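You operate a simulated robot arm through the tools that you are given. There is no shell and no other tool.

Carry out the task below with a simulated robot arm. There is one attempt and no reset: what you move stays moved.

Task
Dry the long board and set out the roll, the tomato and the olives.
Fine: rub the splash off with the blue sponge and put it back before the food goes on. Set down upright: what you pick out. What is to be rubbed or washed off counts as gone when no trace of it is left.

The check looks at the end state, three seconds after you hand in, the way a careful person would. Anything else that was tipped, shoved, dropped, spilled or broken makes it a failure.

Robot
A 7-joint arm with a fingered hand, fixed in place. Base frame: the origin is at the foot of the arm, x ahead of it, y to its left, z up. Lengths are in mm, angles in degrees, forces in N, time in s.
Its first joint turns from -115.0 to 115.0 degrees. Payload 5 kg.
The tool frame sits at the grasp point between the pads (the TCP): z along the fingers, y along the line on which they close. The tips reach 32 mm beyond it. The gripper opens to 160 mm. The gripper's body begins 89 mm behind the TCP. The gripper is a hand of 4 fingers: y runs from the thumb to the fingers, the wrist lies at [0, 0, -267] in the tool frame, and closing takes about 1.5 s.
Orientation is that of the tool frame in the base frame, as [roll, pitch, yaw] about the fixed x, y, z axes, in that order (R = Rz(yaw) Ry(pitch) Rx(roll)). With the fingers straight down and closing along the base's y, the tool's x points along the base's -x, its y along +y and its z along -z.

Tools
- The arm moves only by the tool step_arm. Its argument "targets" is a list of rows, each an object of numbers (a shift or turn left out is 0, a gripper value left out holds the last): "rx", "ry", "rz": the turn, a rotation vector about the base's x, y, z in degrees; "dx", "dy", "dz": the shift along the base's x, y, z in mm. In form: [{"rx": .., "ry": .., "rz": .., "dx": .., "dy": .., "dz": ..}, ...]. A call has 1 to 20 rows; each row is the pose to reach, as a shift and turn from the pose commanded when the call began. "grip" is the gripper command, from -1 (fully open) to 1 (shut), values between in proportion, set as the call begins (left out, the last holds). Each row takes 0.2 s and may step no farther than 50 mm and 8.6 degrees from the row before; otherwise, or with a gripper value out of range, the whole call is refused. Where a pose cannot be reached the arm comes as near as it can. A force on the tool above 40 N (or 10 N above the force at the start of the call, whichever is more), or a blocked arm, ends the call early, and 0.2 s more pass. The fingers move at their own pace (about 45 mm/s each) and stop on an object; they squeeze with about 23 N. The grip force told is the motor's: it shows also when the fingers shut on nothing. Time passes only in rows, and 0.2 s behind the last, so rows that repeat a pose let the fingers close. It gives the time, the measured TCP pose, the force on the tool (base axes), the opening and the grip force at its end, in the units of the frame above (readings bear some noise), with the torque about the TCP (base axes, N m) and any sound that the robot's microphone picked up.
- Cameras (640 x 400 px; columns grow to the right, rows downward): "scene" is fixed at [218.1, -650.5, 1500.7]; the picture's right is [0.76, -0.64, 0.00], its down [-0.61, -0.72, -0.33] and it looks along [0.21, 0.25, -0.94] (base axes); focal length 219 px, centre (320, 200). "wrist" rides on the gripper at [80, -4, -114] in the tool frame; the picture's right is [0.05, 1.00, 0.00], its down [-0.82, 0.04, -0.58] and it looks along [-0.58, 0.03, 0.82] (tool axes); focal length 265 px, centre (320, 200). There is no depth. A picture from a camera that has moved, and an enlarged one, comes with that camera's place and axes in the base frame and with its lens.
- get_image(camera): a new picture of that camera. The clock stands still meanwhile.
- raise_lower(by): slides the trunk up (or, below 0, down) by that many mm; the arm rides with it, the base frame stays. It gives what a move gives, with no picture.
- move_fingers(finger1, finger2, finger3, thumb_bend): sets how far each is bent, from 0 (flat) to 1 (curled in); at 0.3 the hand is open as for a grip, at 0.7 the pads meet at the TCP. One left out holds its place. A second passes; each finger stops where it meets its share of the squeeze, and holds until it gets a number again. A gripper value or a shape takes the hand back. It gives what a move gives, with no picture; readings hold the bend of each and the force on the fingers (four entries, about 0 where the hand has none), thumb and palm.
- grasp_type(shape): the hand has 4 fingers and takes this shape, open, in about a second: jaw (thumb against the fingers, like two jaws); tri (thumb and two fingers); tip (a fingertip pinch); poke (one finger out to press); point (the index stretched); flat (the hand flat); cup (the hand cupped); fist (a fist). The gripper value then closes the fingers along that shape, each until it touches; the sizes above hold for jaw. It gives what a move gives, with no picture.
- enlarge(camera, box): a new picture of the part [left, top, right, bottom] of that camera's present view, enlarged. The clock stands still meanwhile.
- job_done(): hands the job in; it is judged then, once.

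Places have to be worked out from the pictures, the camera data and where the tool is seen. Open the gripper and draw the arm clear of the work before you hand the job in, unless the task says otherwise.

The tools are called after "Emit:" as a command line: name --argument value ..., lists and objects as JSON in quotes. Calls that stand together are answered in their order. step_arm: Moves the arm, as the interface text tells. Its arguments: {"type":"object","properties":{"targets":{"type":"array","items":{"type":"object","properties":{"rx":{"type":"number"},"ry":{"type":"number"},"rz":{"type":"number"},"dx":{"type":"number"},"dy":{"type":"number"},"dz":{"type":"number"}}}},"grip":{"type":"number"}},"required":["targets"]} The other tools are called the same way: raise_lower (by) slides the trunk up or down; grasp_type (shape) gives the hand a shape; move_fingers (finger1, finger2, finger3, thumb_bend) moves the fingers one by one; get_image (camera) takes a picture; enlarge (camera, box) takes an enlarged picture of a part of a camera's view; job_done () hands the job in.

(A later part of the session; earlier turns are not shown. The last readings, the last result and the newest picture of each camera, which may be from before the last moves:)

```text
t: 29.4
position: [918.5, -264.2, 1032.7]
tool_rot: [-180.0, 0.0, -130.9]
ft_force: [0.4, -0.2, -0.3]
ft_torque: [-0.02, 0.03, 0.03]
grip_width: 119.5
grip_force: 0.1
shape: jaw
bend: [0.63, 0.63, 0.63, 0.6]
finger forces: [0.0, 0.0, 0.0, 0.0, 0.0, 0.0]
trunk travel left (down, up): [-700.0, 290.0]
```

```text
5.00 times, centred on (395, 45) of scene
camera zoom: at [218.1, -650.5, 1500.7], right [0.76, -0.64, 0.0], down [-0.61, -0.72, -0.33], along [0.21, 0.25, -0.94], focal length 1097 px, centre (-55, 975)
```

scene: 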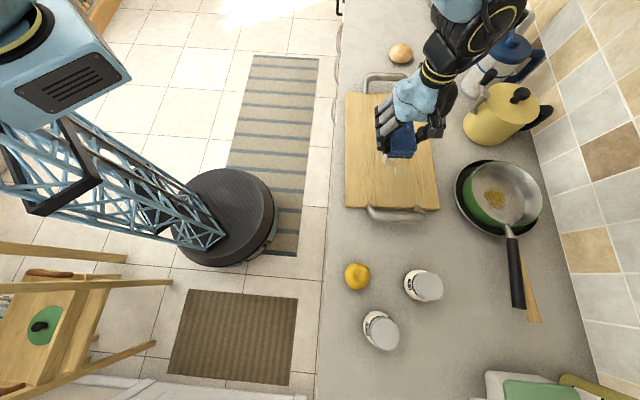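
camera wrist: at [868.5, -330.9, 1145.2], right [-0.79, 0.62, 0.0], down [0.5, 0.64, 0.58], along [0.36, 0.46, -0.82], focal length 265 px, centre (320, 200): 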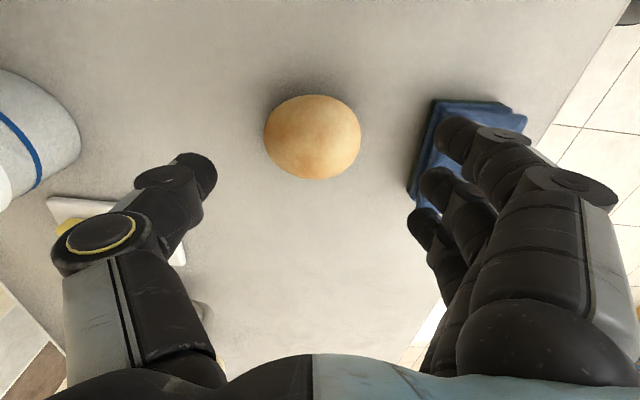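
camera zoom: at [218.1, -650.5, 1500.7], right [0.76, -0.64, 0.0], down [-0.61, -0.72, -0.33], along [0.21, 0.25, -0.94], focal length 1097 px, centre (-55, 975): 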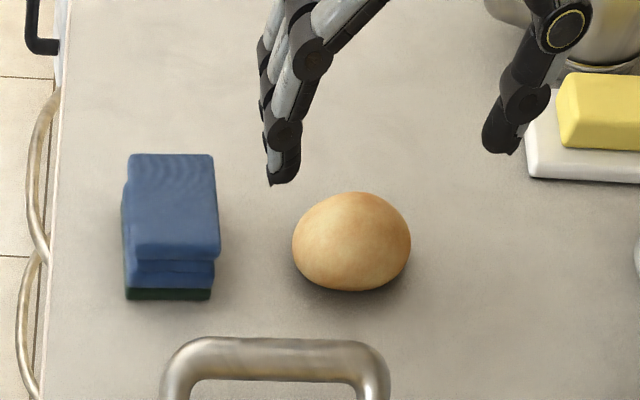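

Roll is centred with ~4 mm offset to the thumb side; I correct by (+3.5,-3), narrow to ~112 mm and descend to just above the roll first, then around it.

Emit:
step_arm --targets '[{"dx": 3.5, "dy": -3, "dz": -15}, {"dx": 3.5, "dy": -3, "dz": -30}, {"dx": 3.5, "dy": -3, "dz": -45}, {"dx": 3.5, "dy": -3, "dz": -45}]' --grip -0.4

Emit:
get_image --camera "wrist"

Emit:
enlarge --camera "scene" --box '[340, 5, 450, 85]'

```text
t: 30.4
position: [922.0, -268.1, 985.9]
tool_rot: [-179.9, 0.1, -130.9]
ft_force: [0.1, 0.0, -0.5]
ft_torque: [0.02, -0.04, 0.0]
grip_width: 112.6
grip_force: 0.1
shape: jaw
bend: [0.66, 0.66, 0.66, 0.63]
finger forces: [0.0, 0.1, 0.0, 0.1, 0.0, 0.1]
trunk travel left (down, up): [-700.0, 290.0]
```

```text
taken
camera wrist: at [872.0, -333.2, 1098.8], right [-0.79, 0.62, 0.0], down [0.5, 0.64, 0.58], along [0.35, 0.46, -0.82], focal length 265 px, centre (320, 200)
```

wrist: 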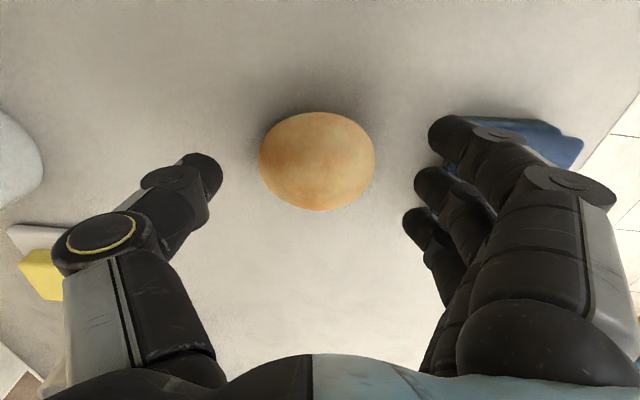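

```text
5.00 times, centred on (395, 45) of scene
camera zoom: at [218.1, -650.5, 1500.7], right [0.76, -0.64, 0.0], down [-0.61, -0.72, -0.33], along [0.21, 0.25, -0.94], focal length 1097 px, centre (-55, 975)
```

zoom: 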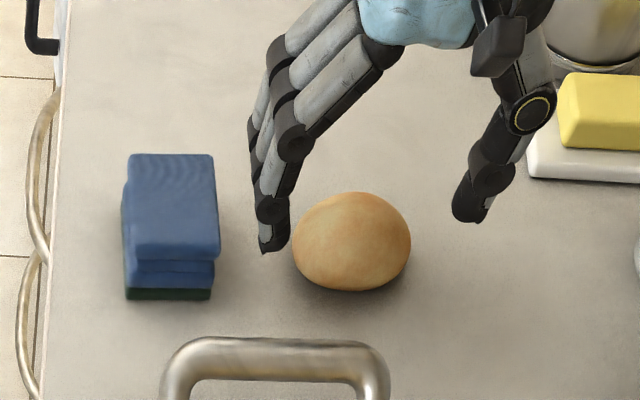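

Nicely centred. I descend the remaining ~33 mm around the roll.

Emit:
step_arm --targets '[{"dx": 1, "dy": -2, "dz": -12}, {"dx": 1, "dy": -2, "dz": -24}, {"dx": 1, "dy": -2, "dz": -32}, {"dx": 1, "dy": -2, "dz": -32}]'

Emit:
get_image --camera "wrist"

Emit:
enlarge --camera "scene" --box '[340, 5, 450, 85]'

```text
t: 31.4
position: [924.6, -271.3, 955.6]
tool_rot: [-179.9, 0.1, -130.9]
ft_force: [0.1, -0.7, 0.4]
ft_torque: [-0.01, 0.0, -0.01]
grip_width: 112.3
grip_force: 0.1
shape: jaw
bend: [0.66, 0.66, 0.66, 0.63]
finger forces: [0.0, 0.1, 0.0, 0.0, 0.0, 0.0]
trunk travel left (down, up): [-700.0, 290.0]
```

```text
taken
camera wrist: at [874.4, -336.4, 1067.9], right [-0.79, 0.62, 0.0], down [0.5, 0.64, 0.58], along [0.36, 0.45, -0.82], focal length 265 px, centre (320, 200)
```

wrist: 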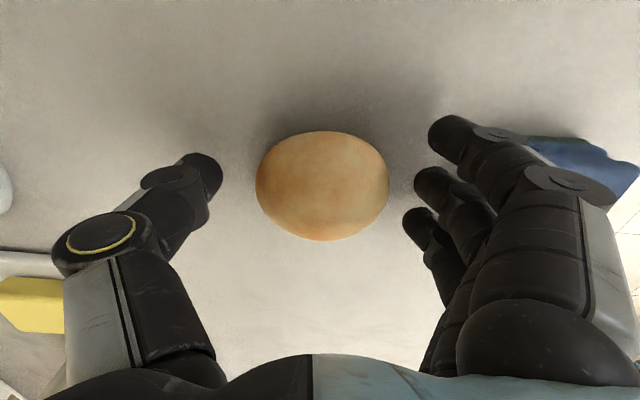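

```text
5.00 times, centred on (395, 45) of scene
camera zoom: at [218.1, -650.5, 1500.7], right [0.76, -0.64, 0.0], down [-0.61, -0.72, -0.33], along [0.21, 0.25, -0.94], focal length 1097 px, centre (-55, 975)
```

zoom: 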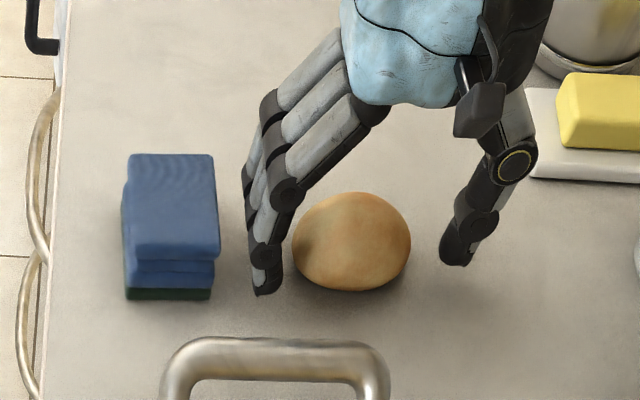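

Fingers and thumb are clear on both sides. I lower 3 mm more and close on the roll.

Emit:
step_arm --targets '[{"dz": -3}, {"dz": -3}, {"dz": -3}, {"dz": -3}, {"dz": -3}, {"dz": -3}, {"dz": -3}, {"dz": -3}, {"dz": -3}]' --grip 1

Emit:
get_image --camera "wrist"

Emit:
enlarge --camera "scene" --box '[340, 5, 450, 85]'

```text
t: 33.4
position: [924.9, -271.0, 951.2]
tool_rot: [180.0, 0.1, -130.9]
ft_force: [0.1, -0.5, 1.2]
ft_torque: [-0.03, -0.01, 0.0]
grip_width: 64.7
grip_force: 22.4
shape: jaw
bend: [0.73, 0.73, 0.73, 0.7]
finger forces: [6.5, 6.5, 7.3, 0.0, 17.9, 0.0]
trunk travel left (down, up): [-700.0, 290.0]
```

```text
taken
camera wrist: at [874.4, -336.3, 1065.0], right [-0.79, 0.62, 0.0], down [0.5, 0.64, 0.58], along [0.36, 0.46, -0.82], focal length 265 px, centre (320, 200)
```

wrist: 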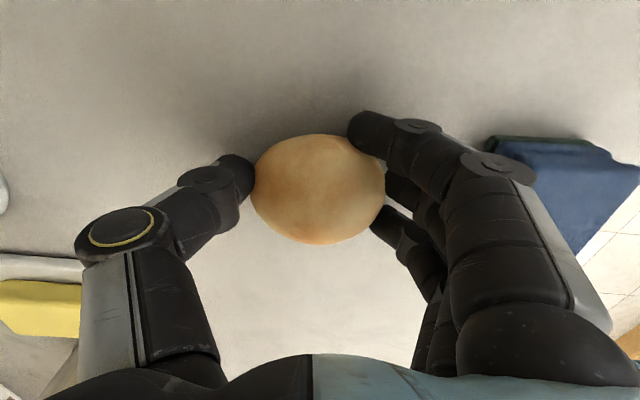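

```text
5.00 times, centred on (395, 45) of scene
camera zoom: at [218.1, -650.5, 1500.7], right [0.76, -0.64, 0.0], down [-0.61, -0.72, -0.33], along [0.21, 0.25, -0.94], focal length 1097 px, centre (-55, 975)
```

zoom: 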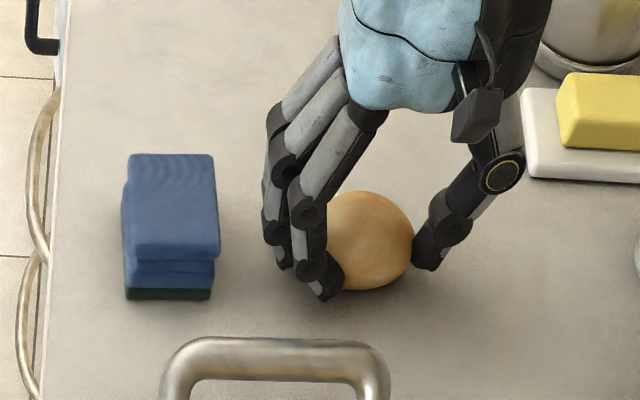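

The roll is gripped (65 mm, 22 N). I lift it and carry it to the far third of the board at ≈(695,-410).

Emit:
step_arm --targets '[{"dz": 20}, {"dz": 50}, {"dz": 80}, {"dx": -15, "dy": -9, "dz": 100}, {"dx": -50, "dy": -30, "dz": 100}, {"dx": -90, "dy": -54, "dz": 100}, {"dx": -130, "dy": -78, "dz": 100}, {"dx": -170, "dy": -103, "dz": 100}, {"dx": -207, "dy": -125, "dz": 100}, {"dx": -230, "dy": -139, "dz": 100}, {"dx": -230, "dy": -139, "dz": 70}, {"dx": -230, "dy": -139, "dz": 45}, {"dx": -230, "dy": -139, "dz": 30}, {"dx": -230, "dy": -139, "dz": 30}]'

Emit:
get_image --camera "wrist"

Emit:
enlarge --camera "scene" --box '[330, 60, 490, 220]'

```text
t: 36.4
position: [692.9, -411.0, 980.0]
tool_rot: [179.9, 0.0, -130.8]
ft_force: [-0.1, -0.9, 0.2]
ft_torque: [-0.02, 0.02, 0.02]
grip_width: 64.5
grip_force: 22.5
shape: jaw
bend: [0.73, 0.73, 0.73, 0.7]
finger forces: [6.5, 6.4, 7.5, 0.1, 17.5, 0.1]
trunk travel left (down, up): [-700.0, 290.0]
```

```text
taken
camera wrist: at [642.1, -476.4, 1092.9], right [-0.79, 0.62, 0.0], down [0.5, 0.64, 0.58], along [0.36, 0.46, -0.82], focal length 265 px, centre (320, 200)
```

wrist: 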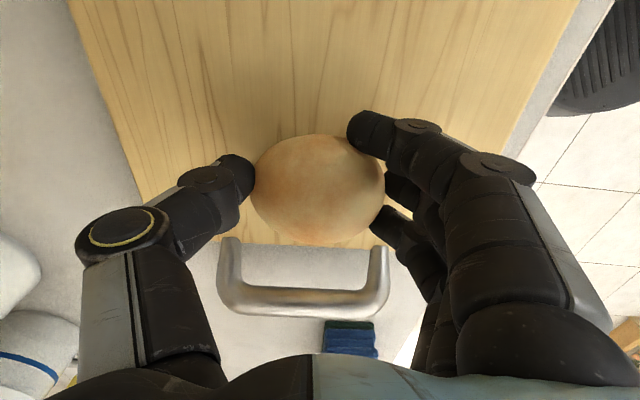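

```text
2.50 times, centred on (410, 140) of scene
camera zoom: at [218.1, -650.5, 1500.7], right [0.76, -0.64, 0.0], down [-0.61, -0.72, -0.33], along [0.21, 0.25, -0.94], focal length 548 px, centre (95, 350)
```

zoom: 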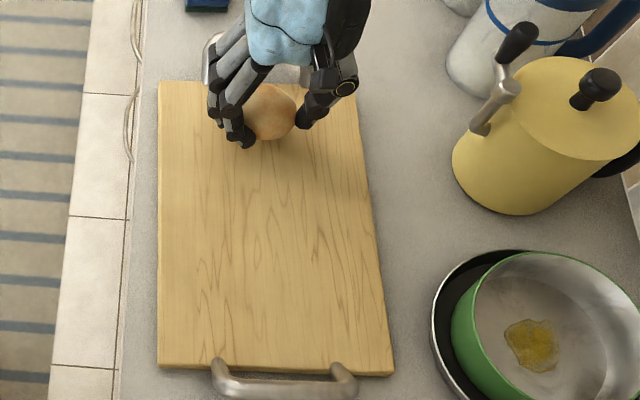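

The roll is over the board with ~40 mm margin to its end. I lower it onto the board slowly.

Emit:
step_arm --targets '[{"dz": -3}, {"dz": -6}, {"dz": -8}, {"dz": -9.5}]'

```text
t: 37.4
position: [694.9, -409.0, 971.4]
tool_rot: [180.0, -0.1, -130.8]
ft_force: [-0.7, 0.5, -1.0]
ft_torque: [0.0, 0.0, -0.02]
grip_width: 64.6
grip_force: 23.2
shape: jaw
bend: [0.73, 0.73, 0.73, 0.7]
finger forces: [6.5, 6.4, 7.6, 0.0, 17.5, 0.1]
trunk travel left (down, up): [-700.0, 290.0]
```

Emit:
step_arm --targets '[{"dz": -1}, {"dz": -2}, {"dz": -3}]'

```text
t: 38.2
position: [694.1, -409.4, 969.0]
tool_rot: [-179.9, 0.1, -131.1]
ft_force: [-1.4, -0.4, 12.3]
ft_torque: [-0.13, -0.21, 0.02]
grip_width: 64.3
grip_force: 23.3
shape: jaw
bend: [0.73, 0.73, 0.73, 0.7]
finger forces: [7.3, 7.6, 9.0, 0.0, 23.6, 0.0]
trunk travel left (down, up): [-700.0, 290.0]
```

The roll touches the board (12 N). I ease up slightly and open the hand to ~105 mm, then rise.

Emit:
step_arm --targets '[{"dz": 1}, {"dz": 1}, {"dz": 1}, {"dz": 1}, {"dz": 1}, {"dz": 1}, {"dz": 1}]' --grip -0.35

Emit:
get_image --camera "wrist"

```text
t: 39.8
position: [693.9, -408.5, 970.3]
tool_rot: [180.0, 0.0, -130.9]
ft_force: [0.4, -0.3, -0.4]
ft_torque: [0.02, 0.01, -0.03]
grip_width: 107.7
grip_force: 0.2
shape: jaw
bend: [0.68, 0.68, 0.68, 0.65]
finger forces: [0.0, 0.0, 0.0, 0.0, 0.0, 0.0]
trunk travel left (down, up): [-700.0, 290.0]
```

```text
taken
camera wrist: at [643.7, -475.4, 1082.1], right [-0.79, 0.62, 0.0], down [0.5, 0.64, 0.58], along [0.36, 0.46, -0.82], focal length 265 px, centre (320, 200)
```

wrist: 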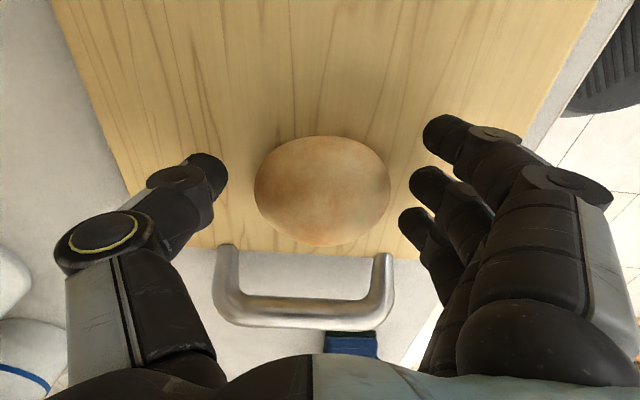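

The roll sits freely on the board. I rise and travel to above the tomato, which I compute at ≈(288,-706).

Emit:
step_arm --targets '[{"dz": 20}, {"dz": 50}, {"dz": 90}, {"dx": -15, "dy": -11, "dz": 120}, {"dx": -50, "dy": -37, "dz": 120}, {"dx": -90, "dy": -66, "dz": 120}, {"dx": -130, "dy": -95, "dz": 120}, {"dx": -170, "dy": -124, "dz": 120}, {"dx": -210, "dy": -154, "dz": 120}, {"dx": -250, "dy": -183, "dz": 120}, {"dx": -290, "dy": -212, "dz": 120}, {"dx": -330, "dy": -241, "dz": 120}, {"dx": -370, "dy": -271, "dz": 120}, {"dx": -395, "dy": -289, "dz": 120}, {"dx": -406, "dy": -297, "dz": 120}, {"dx": -406, "dy": -297, "dz": 120}]'

Emit:
get_image --camera "wrist"

Emit:
get_image --camera "scene"

```text
t: 43.2
position: [288.3, -706.4, 1090.6]
tool_rot: [-179.9, 0.0, -130.9]
ft_force: [0.3, -0.9, 0.6]
ft_torque: [-0.01, 0.0, 0.01]
grip_width: 107.7
grip_force: 0.1
shape: jaw
bend: [0.68, 0.68, 0.68, 0.65]
finger forces: [0.0, 0.0, 0.0, 0.0, 0.0, 0.0]
trunk travel left (down, up): [-700.0, 290.0]
```

```text
taken
camera wrist: at [237.2, -772.0, 1203.8], right [-0.79, 0.62, 0.0], down [0.5, 0.64, 0.58], along [0.36, 0.46, -0.82], focal length 265 px, centre (320, 200)
```

wrist: 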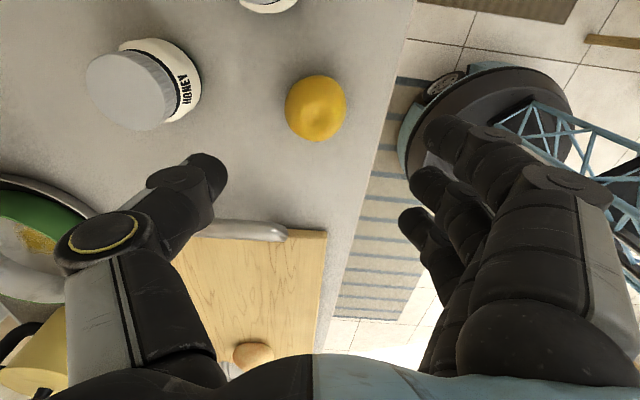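

```text
taken
```

scene: 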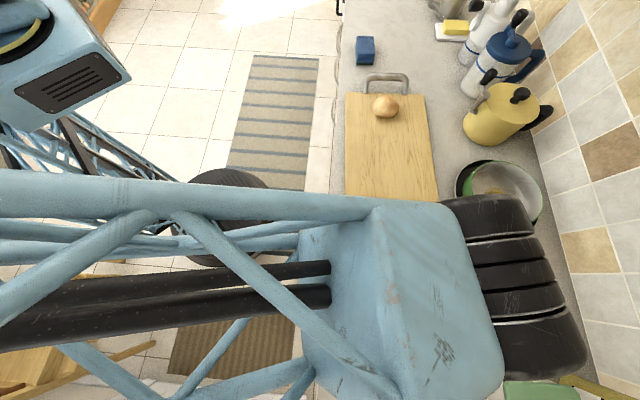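

The arm now blocks the scene view, so I use the wrist camera. Let me zoom on the tomato and neighbouring jars.

Emit:
enlarge --camera "wrist" --box '[240, 40, 400, 170]'

Emit:
enlarge --camera "wrist" --box '[60, 0, 380, 200]'

```text
3.08 times, centred on (320, 105) of wrist
camera zoom: at [237.2, -772.0, 1203.8], right [-0.79, 0.62, 0.0], down [0.5, 0.64, 0.58], along [0.36, 0.46, -0.82], focal length 817 px, centre (320, 492)
```

zoom: 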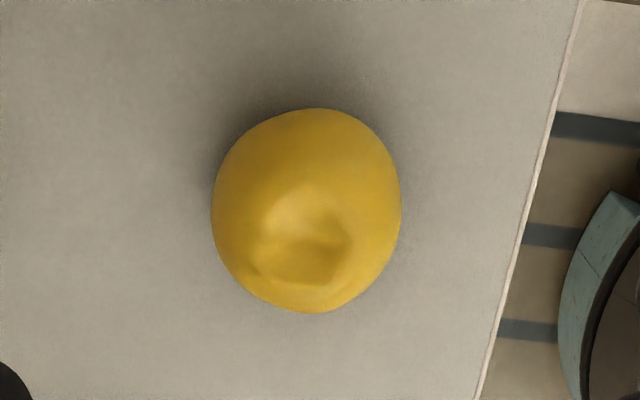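

```text
2.00 times, centred on (220, 100) of wrist
camera zoom: at [237.2, -772.0, 1203.8], right [-0.79, 0.62, 0.0], down [0.5, 0.64, 0.58], along [0.36, 0.46, -0.82], focal length 531 px, centre (520, 400)
```

zoom: 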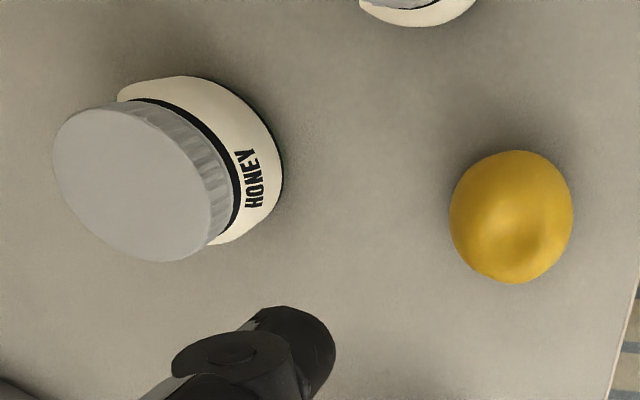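

The tomato (≈62 mm wide) is at ≈(288,-710). At the current yaw the thumb knuckle would come close to the honey jar, so I rotate the hand by -129° at this height so thumb and fingers lie clear of both jars.

Emit:
step_arm --targets '[{"rz": -8.1}, {"rz": -16.2}, {"rz": -24.3}, {"rz": -32.4}, {"rz": -40.5}, {"rz": -48.6}, {"rz": -56.7}, {"rz": -64.8}, {"rz": -72.9}, {"rz": -81}, {"rz": -89.1}, {"rz": -97.2}, {"rz": -105.3}, {"rz": -113.4}, {"rz": -121.5}, {"rz": -129, "dy": -3}, {"rz": -129, "dy": -3}]' --grip -0.2

Emit:
get_image --camera "wrist"

Emit:
get_image --camera "scene"

```text
t: 46.8
position: [288.1, -710.4, 1088.0]
tool_rot: [-180.0, 0.1, 100.1]
ft_force: [-0.1, 0.4, -0.2]
ft_torque: [-0.04, 0.02, -0.01]
grip_width: 96.7
grip_force: 0.0
shape: jaw
bend: [0.71, 0.71, 0.71, 0.69]
finger forces: [0.0, 0.0, 0.1, 0.1, 0.0, 0.0]
trunk travel left (down, up): [-700.0, 290.0]
```

```text
taken
camera wrist: at [269.8, -633.9, 1202.2], right [0.97, 0.22, 0.0], down [0.18, -0.8, 0.58], along [0.13, -0.56, -0.82], focal length 265 px, centre (320, 200)
```

wrist: 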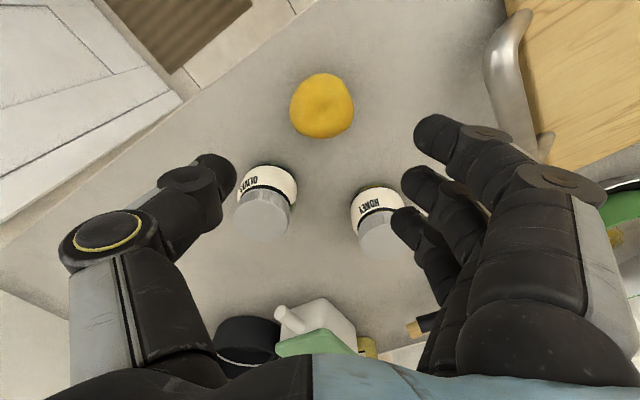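

```text
taken
```

scene: 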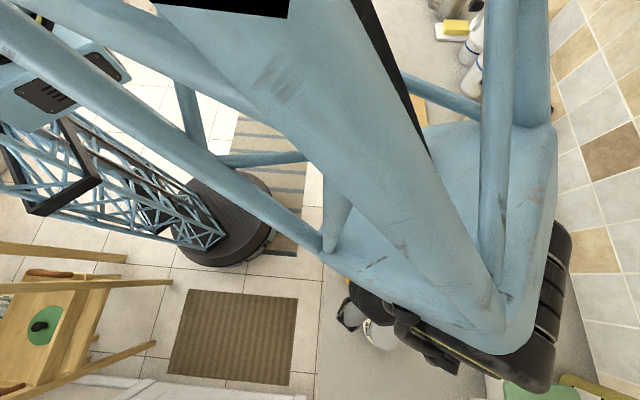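

The tomato is centred below and the jars are well outside the thumb/finger line. I descend to z≈985 and recheck.

Emit:
step_arm --targets '[{"dz": -25}, {"dz": -50}, {"dz": -75}, {"dz": -100}, {"dz": -100}]'

Emit:
get_image --camera "wrist"

```text
t: 48.0
position: [286.0, -709.8, 989.7]
tool_rot: [179.9, 0.0, 100.1]
ft_force: [0.2, -0.4, -0.7]
ft_torque: [-0.03, 0.01, 0.02]
grip_width: 96.4
grip_force: 0.0
shape: jaw
bend: [0.71, 0.71, 0.71, 0.69]
finger forces: [0.0, 0.0, 0.1, 0.0, 0.0, 0.0]
trunk travel left (down, up): [-700.0, 290.0]
```

```text
taken
camera wrist: at [267.8, -633.2, 1103.1], right [0.97, 0.23, 0.0], down [0.18, -0.8, 0.58], along [0.13, -0.56, -0.82], focal length 265 px, centre (320, 200)
```

wrist: 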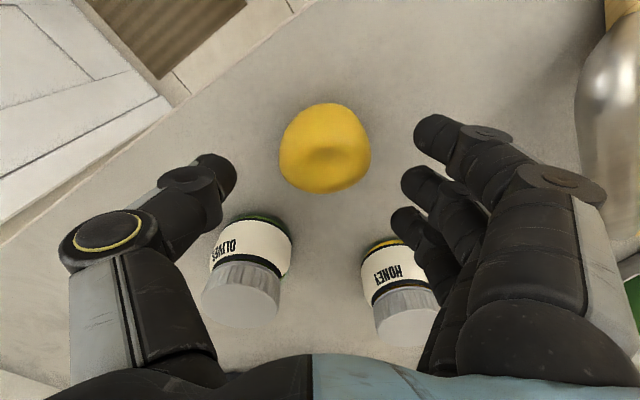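

I zoom in to determine the jars' positions relative to the fingers before descending further.

Emit:
enlarge --camera "wrist" --box '[180, 90, 460, 360]'

```text
1.48 times, centred on (320, 225) of wrist
camera zoom: at [267.8, -633.2, 1103.1], right [0.97, 0.23, 0.0], down [0.18, -0.8, 0.58], along [0.13, -0.56, -0.82], focal length 393 px, centre (320, 163)
```

zoom: 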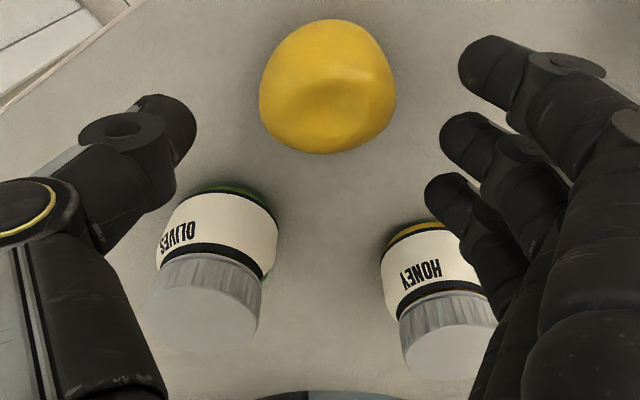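

The jars work out at olives (250,-821) and honey (388,-820), both ~77 mm tall, at least ~45 mm from any finger. I correct by (+2.5,+1.5) and descend around the tomato.

Emit:
step_arm --targets '[{"dx": 2.5, "dy": 1.5, "dz": -12}, {"dx": 2.5, "dy": 1.5, "dz": -24}, {"dx": 2.5, "dy": 1.5, "dz": -34}, {"dx": 2.5, "dy": 1.5, "dz": -36}, {"dx": 2.5, "dy": 1.5, "dz": -36}]'

Emit:
get_image --camera "wrist"

```text
t: 49.2
position: [290.9, -707.2, 954.5]
tool_rot: [-179.9, 0.0, 100.1]
ft_force: [-0.4, -0.5, 0.0]
ft_torque: [-0.01, -0.02, 0.0]
grip_width: 96.3
grip_force: 0.0
shape: jaw
bend: [0.71, 0.71, 0.71, 0.69]
finger forces: [0.0, 0.0, 0.0, 0.0, 0.0, 0.1]
trunk travel left (down, up): [-700.0, 290.0]
```

```text
taken
camera wrist: at [271.4, -631.9, 1067.0], right [0.97, 0.23, 0.0], down [0.18, -0.8, 0.58], along [0.13, -0.56, -0.82], focal length 265 px, centre (320, 200)
```

wrist: 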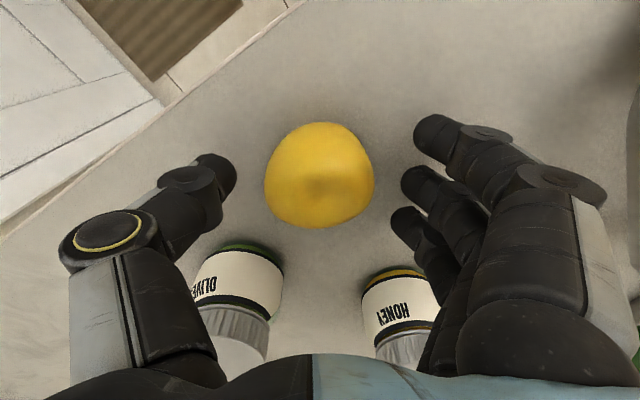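

Centred. I close on the tomato.

Emit:
step_arm --targets '[{"dz": 0}, {"dz": 0}, {"dz": 0}, {"dz": 0}, {"dz": 0}, {"dz": 0}, {"dz": 0}, {"dz": 0}]' --grip 1

Emit:
get_image --camera "wrist"

```text
t: 51.0
position: [290.5, -707.8, 955.0]
tool_rot: [-180.0, 0.0, 100.1]
ft_force: [0.3, 0.2, -0.8]
ft_torque: [-0.01, -0.02, 0.0]
grip_width: 48.1
grip_force: 22.8
shape: jaw
bend: [0.72, 0.73, 0.73, 0.7]
finger forces: [6.5, 6.6, 6.3, 0.0, 20.1, 0.1]
trunk travel left (down, up): [-700.0, 290.0]
```

```text
taken
camera wrist: at [271.3, -631.9, 1067.1], right [0.97, 0.23, 0.0], down [0.18, -0.8, 0.58], along [0.13, -0.56, -0.82], focal length 265 px, centre (320, 200)
```

wrist: 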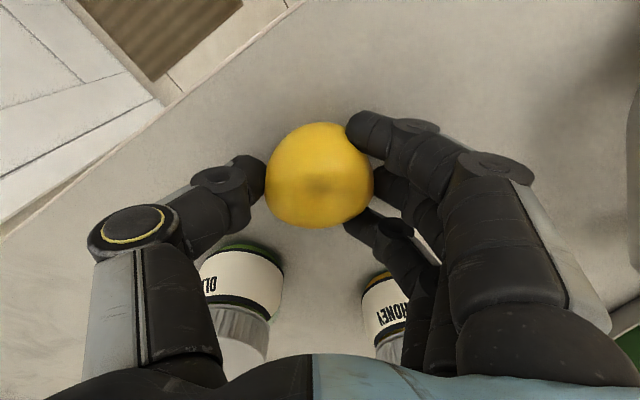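

Tomato is held firmly. I lift it straight up clear of the jars and carry it to the board centre, turning the hand -51° on the way so the closing line runs across the board and stays clear of the roll.

Emit:
step_arm --targets '[{"dz": 15}, {"dz": 40}, {"dz": 75}, {"dz": 110}, {"dz": 130}, {"dx": 20, "dy": 13, "dz": 130, "rz": -5}, {"dx": 60, "dy": 39, "dz": 130, "rz": -10}, {"dx": 100, "dy": 65, "dz": 130, "rz": -16}, {"dx": 140, "dy": 91, "dz": 130, "rz": -22}, {"dx": 180, "dy": 117, "dz": 130, "rz": -28}, {"dx": 220, "dy": 143, "dz": 130, "rz": -34}, {"dx": 260, "dy": 169, "dz": 130, "rz": -40}, {"dx": 298, "dy": 193, "dz": 130, "rz": -46}, {"dx": 325, "dy": 211, "dz": 130, "rz": -51}, {"dx": 325, "dy": 211, "dz": 110, "rz": -51}, {"dx": 325, "dy": 211, "dz": 110, "rz": -51}]'

Emit:
get_image --camera "wrist"

Emit:
get_image --camera "scene"

```text
t: 54.4
position: [616.0, -495.9, 1064.4]
tool_rot: [180.0, -0.1, 49.1]
ft_force: [0.1, -0.1, -0.6]
ft_torque: [-0.03, 0.03, 0.02]
grip_width: 48.2
grip_force: 23.0
shape: jaw
bend: [0.72, 0.73, 0.73, 0.7]
finger forces: [6.9, 6.6, 6.5, 0.1, 19.8, 0.0]
trunk travel left (down, up): [-700.0, 290.0]
```

```text
taken
camera wrist: at [664.0, -434.9, 1177.9], right [0.79, -0.62, 0.0], down [-0.5, -0.64, 0.58], along [-0.36, -0.46, -0.82], focal length 265 px, centre (320, 200)
```

wrist: 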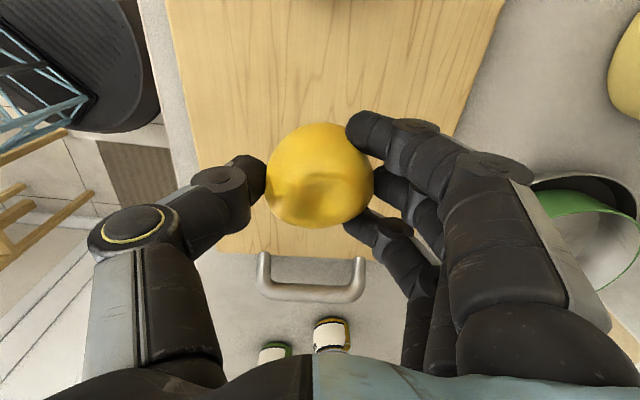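

```text
taken
```

scene: 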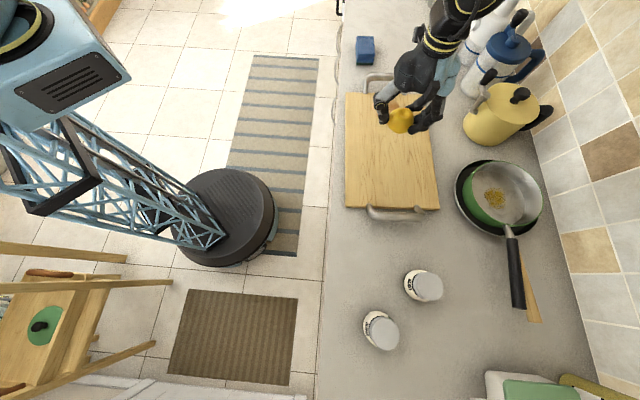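

The tomato is over the board centre. I lower it to just above the board, then gently to contact.

Emit:
step_arm --targets '[{"dz": -25}, {"dz": -50}, {"dz": -72}, {"dz": -84}, {"dz": -88}]'

Emit:
enlarge --camera "scene" --box '[330, 70, 470, 230]'

```text
t: 55.6
position: [616.3, -497.2, 974.6]
tool_rot: [-180.0, 0.0, 49.1]
ft_force: [-0.3, 0.4, -1.1]
ft_torque: [0.0, -0.01, 0.01]
grip_width: 47.9
grip_force: 22.8
shape: jaw
bend: [0.72, 0.73, 0.73, 0.7]
finger forces: [7.0, 6.6, 6.5, 0.0, 19.9, 0.0]
trunk travel left (down, up): [-700.0, 290.0]
```

```text
2.50 times, centred on (400, 150) of scene
camera zoom: at [218.1, -650.5, 1500.7], right [0.76, -0.64, 0.0], down [-0.61, -0.72, -0.33], along [0.21, 0.25, -0.94], focal length 548 px, centre (120, 325)
```

zoom: 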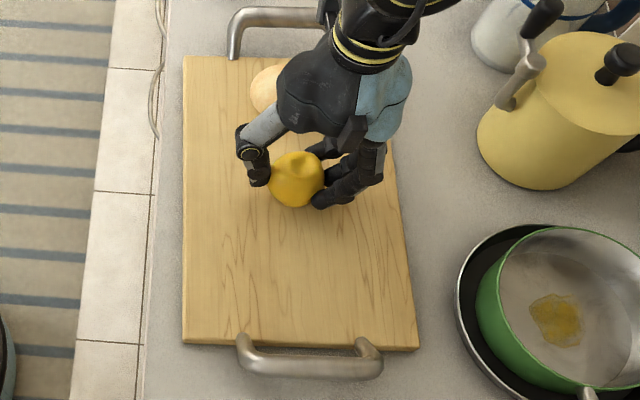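

Emit:
step_arm --targets '[{"dz": -1}, {"dz": -2}, {"dz": -3}]'

```text
t: 56.4
position: [615.9, -496.6, 972.0]
tool_rot: [180.0, 0.1, 49.1]
ft_force: [-0.5, 0.2, 0.2]
ft_torque: [-0.01, -0.03, -0.02]
grip_width: 48.1
grip_force: 22.3
shape: jaw
bend: [0.72, 0.73, 0.73, 0.7]
finger forces: [7.0, 6.8, 6.7, 0.0, 19.9, 0.1]
trunk travel left (down, up): [-700.0, 290.0]
```

Not touching yet at 972; I continue a little further down.

Emit:
step_arm --targets '[{"dz": -0.8}, {"dz": -1.6}, {"dz": -2.4}]'

```text
t: 57.2
position: [615.2, -497.2, 970.6]
tool_rot: [179.9, 0.0, 49.1]
ft_force: [-1.2, -0.2, 14.0]
ft_torque: [-0.07, 0.02, 0.0]
grip_width: 48.4
grip_force: 22.9
shape: jaw
bend: [0.72, 0.73, 0.73, 0.7]
finger forces: [7.3, 7.7, 10.0, 0.0, 23.8, 0.1]
trunk travel left (down, up): [-700.0, 290.0]
```

Contact with the board. I ease off and open to ~96 mm, then check before rising.

Emit:
step_arm --targets '[{"dz": 1}, {"dz": 1}, {"dz": 1}, {"dz": 1}, {"dz": 1}, {"dz": 1}, {"dz": 1}]' --grip -0.2

Emit:
get_image --camera "wrist"

Emit:
enlarge --camera "scene" --box '[330, 70, 470, 230]'

```text
t: 58.8
position: [616.1, -497.5, 971.4]
tool_rot: [180.0, 0.1, 49.1]
ft_force: [-0.1, 0.6, -0.2]
ft_torque: [0.02, -0.01, 0.01]
grip_width: 95.4
grip_force: 0.1
shape: jaw
bend: [0.71, 0.71, 0.71, 0.69]
finger forces: [0.1, 0.1, 0.1, 0.0, 0.0, 0.1]
trunk travel left (down, up): [-700.0, 290.0]
```

```text
taken
camera wrist: at [664.4, -435.9, 1084.1], right [0.79, -0.62, 0.0], down [-0.5, -0.64, 0.58], along [-0.36, -0.45, -0.82], focal length 265 px, centre (320, 200)
```

wrist: 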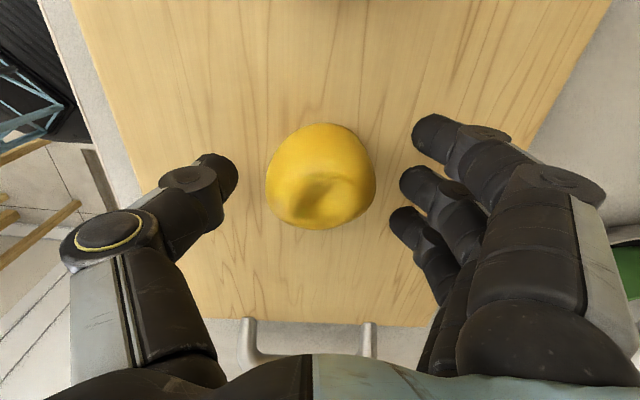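

```text
2.50 times, centred on (400, 150) of scene
camera zoom: at [218.1, -650.5, 1500.7], right [0.76, -0.64, 0.0], down [-0.61, -0.72, -0.33], along [0.21, 0.25, -0.94], focal length 548 px, centre (120, 325)
```

zoom: 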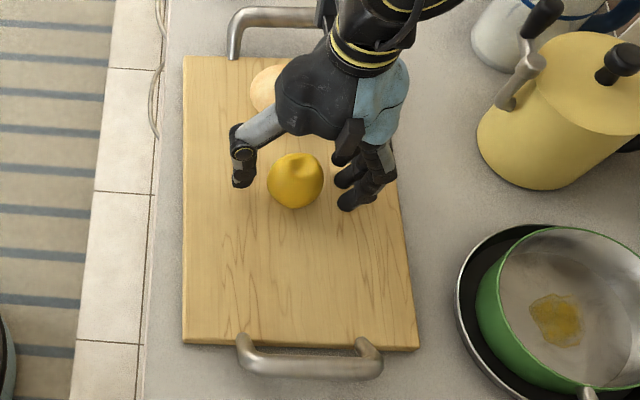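

The tomato stands upright and free. I rise and travel to above the olives jar at (250,-821), turning -40° so the fingers avoid the honey jar.

Emit:
step_arm --targets '[{"dz": 20}, {"dz": 50}, {"dz": 90}, {"dz": 125}, {"dx": -30, "dy": -26, "dz": 125, "rz": -4}, {"dx": -63, "dy": -55, "dz": 125, "rz": -8}, {"dx": -96, "dy": -85, "dz": 125, "rz": -12}, {"dx": -129, "dy": -114, "dz": 125, "rz": -16}, {"dx": -162, "dy": -143, "dz": 125, "rz": -20}, {"dx": -195, "dy": -172, "dz": 125, "rz": -24}, {"dx": -228, "dy": -202, "dz": 125, "rz": -28}, {"dx": -261, "dy": -231, "dz": 125, "rz": -32}, {"dx": -294, "dy": -260, "dz": 125, "rz": -36}, {"dx": -327, "dy": -289, "dz": 125, "rz": -40}, {"dx": -350, "dy": -310, "dz": 125, "rz": -40}, {"dx": -366, "dy": -323.5, "dz": 125, "rz": -40}, {"dx": -366, "dy": -323.5, "dz": 125, "rz": -40}]'

Emit:
get_image --camera "wrist"

Emit:
get_image --camera "scene"

```text
t: 62.4
position: [248.5, -820.3, 1094.3]
tool_rot: [180.0, 0.0, 9.1]
ft_force: [-0.4, -0.5, 0.3]
ft_torque: [0.02, 0.0, -0.02]
grip_width: 95.5
grip_force: 0.0
shape: jaw
bend: [0.71, 0.71, 0.71, 0.69]
finger forces: [0.0, 0.1, 0.0, 0.0, 0.0, 0.1]
trunk travel left (down, up): [-700.0, 290.0]
```

```text
taken
camera wrist: at [326.6, -807.3, 1208.2], right [0.21, -0.98, 0.0], down [-0.8, -0.17, 0.58], along [-0.56, -0.12, -0.82], focal length 265 px, centre (320, 200)
```

wrist: 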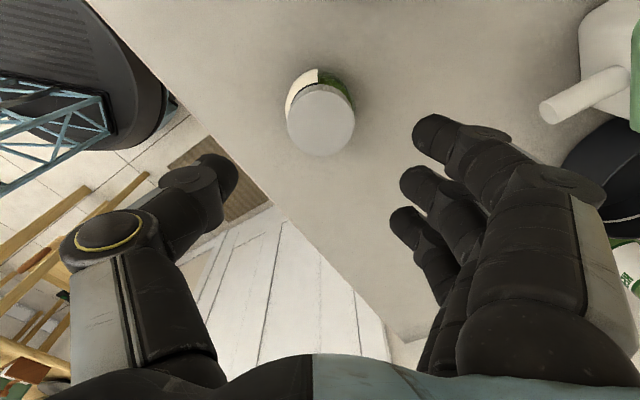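

```text
taken
```

scene: 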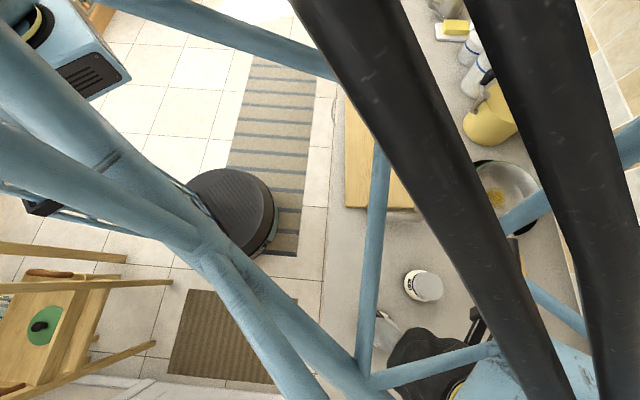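

The olives jar is centred within ~4 mm. I shift (+3,-2.5) and descend to z≈1030 (tips just above the lid) and check the alignment.

Emit:
step_arm --targets '[{"dx": 3, "dy": -2.5, "dz": -20}, {"dx": 3, "dy": -2.5, "dz": -45}, {"dx": 3, "dy": -2.5, "dz": -62}, {"dx": 3, "dy": -2.5, "dz": -62}]' --grip -0.3

Emit:
get_image --camera "wrist"

Emit:
enlarge --camera "wrist" --box '[220, 60, 440, 260]'

```text
t: 63.4
position: [251.5, -823.6, 1031.9]
tool_rot: [179.9, 0.0, 9.1]
ft_force: [-0.2, -0.1, -0.4]
ft_torque: [0.0, 0.01, -0.01]
grip_width: 103.6
grip_force: 0.0
shape: jaw
bend: [0.7, 0.7, 0.7, 0.67]
finger forces: [0.0, 0.0, 0.2, 0.1, 0.0, 0.0]
trunk travel left (down, up): [-700.0, 290.0]
```

```text
taken
camera wrist: at [330.4, -809.8, 1145.3], right [0.21, -0.98, 0.0], down [-0.8, -0.17, 0.58], along [-0.56, -0.12, -0.82], focal length 265 px, centre (320, 200)
```

wrist: 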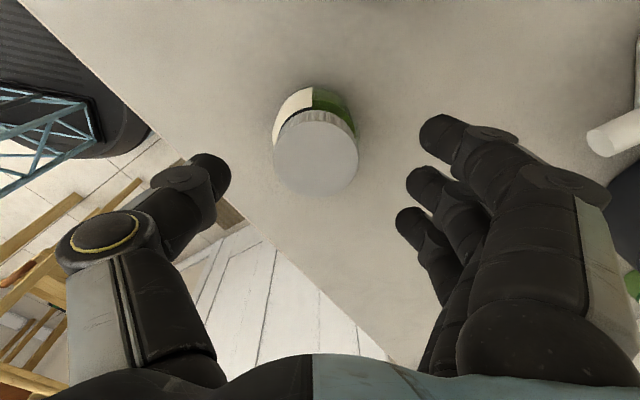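

```text
2.00 times, centred on (330, 160) of wrist
camera zoom: at [330.4, -809.8, 1145.3], right [0.21, -0.98, 0.0], down [-0.8, -0.17, 0.58], along [-0.56, -0.12, -0.82], focal length 531 px, centre (300, 280)
```

zoom: 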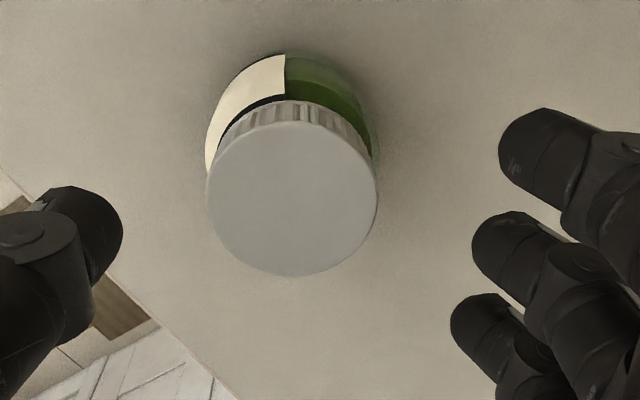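

The jar is centred between thumb and fingers. I descend to z≈957 around its body.

Emit:
step_arm --targets '[{"dz": -18}, {"dz": -36}, {"dz": -54}, {"dz": -68}, {"dz": -75}, {"dz": -75}]'

Emit:
get_image --camera "wrist"

```text
t: 64.8
position: [253.2, -823.2, 958.8]
tool_rot: [-180.0, -0.1, 9.2]
ft_force: [0.9, -0.5, 0.5]
ft_torque: [-0.03, 0.01, 0.02]
grip_width: 103.5
grip_force: 0.1
shape: jaw
bend: [0.7, 0.7, 0.7, 0.67]
finger forces: [0.0, 0.1, 0.0, 0.1, 0.1, 0.0]
trunk travel left (down, up): [-700.0, 290.0]
```

```text
taken
camera wrist: at [331.4, -808.9, 1071.8], right [0.21, -0.98, 0.0], down [-0.8, -0.17, 0.58], along [-0.56, -0.12, -0.82], focal length 265 px, centre (320, 200)
```

wrist: 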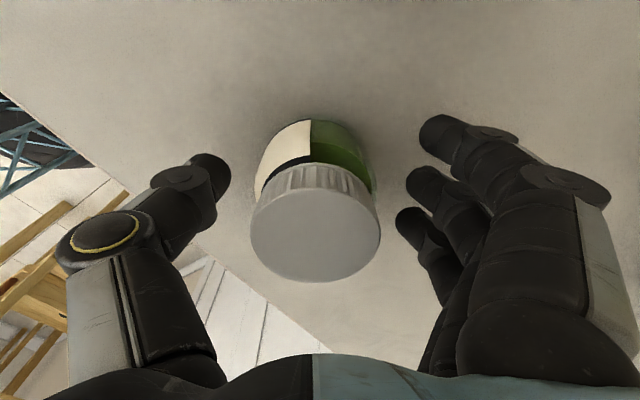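

Jar stands between thumb and fingers with clear gaps. I close on it.

Emit:
step_arm --targets '[{"dz": 0}, {"dz": 0}, {"dz": 0}, {"dz": 0}, {"dz": 0}, {"dz": 0}, {"dz": 0}, {"dz": 0}]' --grip 1

Emit:
get_image --camera "wrist"

```text
t: 66.6
position: [253.8, -822.3, 958.5]
tool_rot: [-179.9, 0.1, 9.1]
ft_force: [0.7, 0.1, 0.0]
ft_torque: [-0.05, 0.0, 0.01]
grip_width: 52.7
grip_force: 22.8
shape: jaw
bend: [0.73, 0.73, 0.73, 0.7]
finger forces: [5.4, 6.8, 6.7, 0.1, 20.0, 0.0]
trunk travel left (down, up): [-700.0, 290.0]
```

```text
taken
camera wrist: at [331.5, -808.9, 1071.6], right [0.21, -0.98, 0.0], down [-0.8, -0.17, 0.58], along [-0.56, -0.12, -0.82], focal length 265 px, centre (320, 200)
```

wrist: 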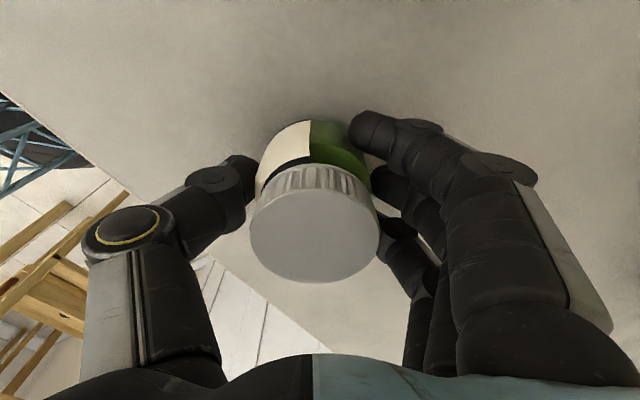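

Gripped (23 N). I lift slowly at first to check that it holds.

Emit:
step_arm --targets '[{"dz": 4}, {"dz": 10}, {"dz": 20}, {"dz": 30}, {"dz": 30}]'

Emit:
get_image --camera "wrist"

```text
t: 67.8
position: [251.5, -823.5, 988.1]
tool_rot: [-179.9, 0.0, 9.0]
ft_force: [-1.1, -0.4, -2.9]
ft_torque: [0.0, 0.03, 0.0]
grip_width: 52.6
grip_force: 23.3
shape: jaw
bend: [0.73, 0.73, 0.73, 0.7]
finger forces: [5.4, 6.8, 6.8, 0.0, 20.0, 0.1]
trunk travel left (down, up): [-700.0, 290.0]
```

```text
taken
camera wrist: at [330.4, -809.5, 1101.7], right [0.21, -0.98, 0.0], down [-0.8, -0.17, 0.58], along [-0.56, -0.12, -0.82], focal length 265 px, centre (320, 200)
```

wrist: 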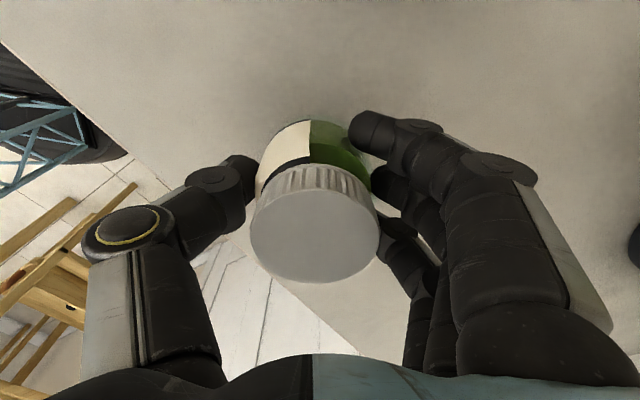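

The jar holds steady and upright. I raise it and carry it to the near end of the board at ≈(540,-580), turning +40° back.

Emit:
step_arm --targets '[{"dz": 30}, {"dz": 65}, {"dz": 100}, {"dx": 18, "dy": 15, "dz": 105, "rz": 3}, {"dx": 50, "dy": 42, "dz": 105, "rz": 8}, {"dx": 84, "dy": 71, "dz": 105, "rz": 13}, {"dx": 118, "dy": 100, "dz": 105, "rz": 18}, {"dx": 152, "dy": 128, "dz": 105, "rz": 23}, {"dx": 186, "dy": 157, "dz": 105, "rz": 28}, {"dx": 220, "dy": 186, "dz": 105, "rz": 33}, {"dx": 254, "dy": 214, "dz": 105, "rz": 37}, {"dx": 278, "dy": 235, "dz": 105, "rz": 40}, {"dx": 288.5, "dy": 243.5, "dz": 100, "rz": 40}, {"dx": 288.5, "dy": 243.5, "dz": 80, "rz": 40}, {"dx": 288.5, "dy": 243.5, "dz": 80, "rz": 40}]'

Emit:
get_image --camera "wrist"

Emit:
get_image --camera "scene"

```text
t: 71.0
position: [542.2, -580.0, 1069.9]
tool_rot: [180.0, 0.1, 49.1]
ft_force: [-0.7, 0.3, -2.2]
ft_torque: [0.02, 0.0, 0.02]
grip_width: 52.5
grip_force: 22.6
shape: jaw
bend: [0.73, 0.73, 0.73, 0.7]
finger forces: [5.9, 6.9, 7.3, 0.0, 19.9, 0.0]
trunk travel left (down, up): [-700.0, 290.0]
```

```text
taken
camera wrist: at [590.5, -519.0, 1181.9], right [0.79, -0.61, 0.0], down [-0.5, -0.64, 0.58], along [-0.36, -0.46, -0.82], focal length 265 px, centre (320, 200)
```

wrist: 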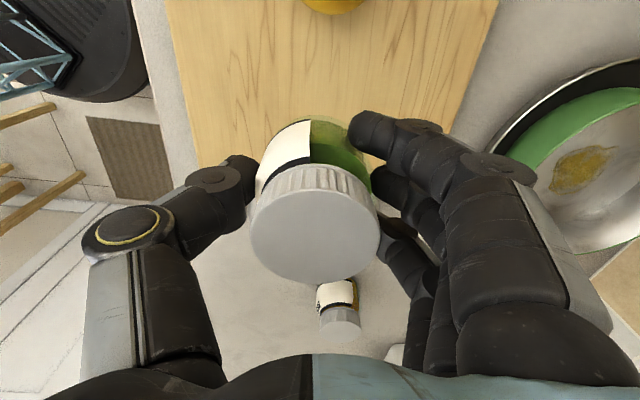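

```text
taken
```

scene: 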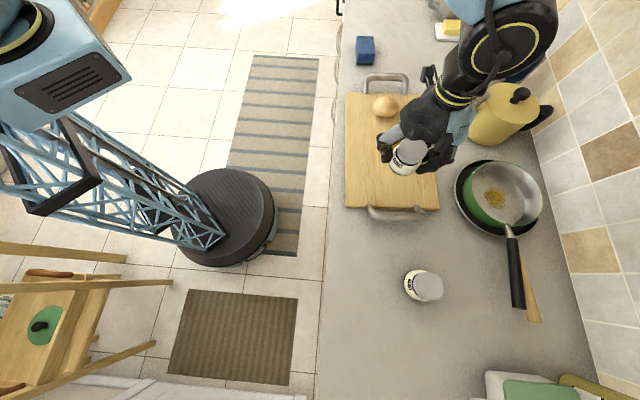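

Positioned over the near end, away from the tomato and pan. I lower to just above the board.

Emit:
step_arm --targets '[{"dz": -25}, {"dz": -50}, {"dz": -72}, {"dz": -84}, {"dz": -90}, {"dz": -90}]'

Emit:
enlarge --camera "scene" --box '[330, 70, 490, 230]'

```text
t: 72.4
position: [541.8, -580.3, 979.9]
tool_rot: [179.9, 0.0, 49.1]
ft_force: [0.1, 0.3, -3.1]
ft_torque: [0.0, -0.03, 0.05]
grip_width: 52.3
grip_force: 22.5
shape: jaw
bend: [0.73, 0.73, 0.73, 0.7]
finger forces: [6.0, 6.8, 7.7, 0.0, 19.8, 0.1]
trunk travel left (down, up): [-700.0, 290.0]
```

```text
2.50 times, centred on (410, 150) of scene
camera zoom: at [218.1, -650.5, 1500.7], right [0.76, -0.64, 0.0], down [-0.61, -0.72, -0.33], along [0.21, 0.25, -0.94], focal length 548 px, centre (95, 325)
```

zoom: 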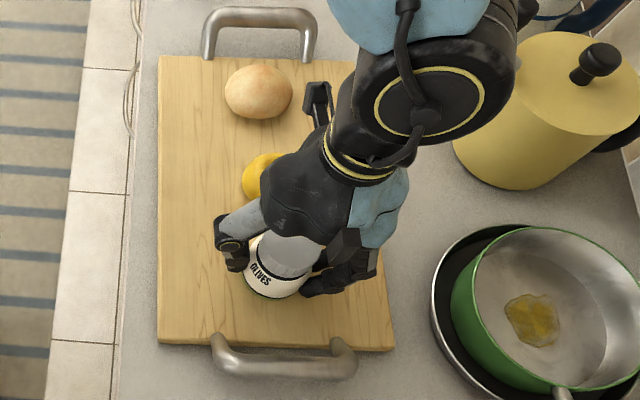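

Emit:
step_arm --targets '[{"dz": -1.5}, {"dz": -3}, {"dz": -4}]'

```text
t: 73.2
position: [542.0, -579.6, 976.3]
tool_rot: [179.9, 0.0, 49.1]
ft_force: [-0.8, 0.8, 7.1]
ft_torque: [0.04, 0.08, 0.03]
grip_width: 52.5
grip_force: 23.1
shape: jaw
bend: [0.73, 0.73, 0.73, 0.7]
finger forces: [6.1, 7.1, 7.8, 0.0, 22.2, 0.0]
trunk travel left (down, up): [-700.0, 290.0]
```

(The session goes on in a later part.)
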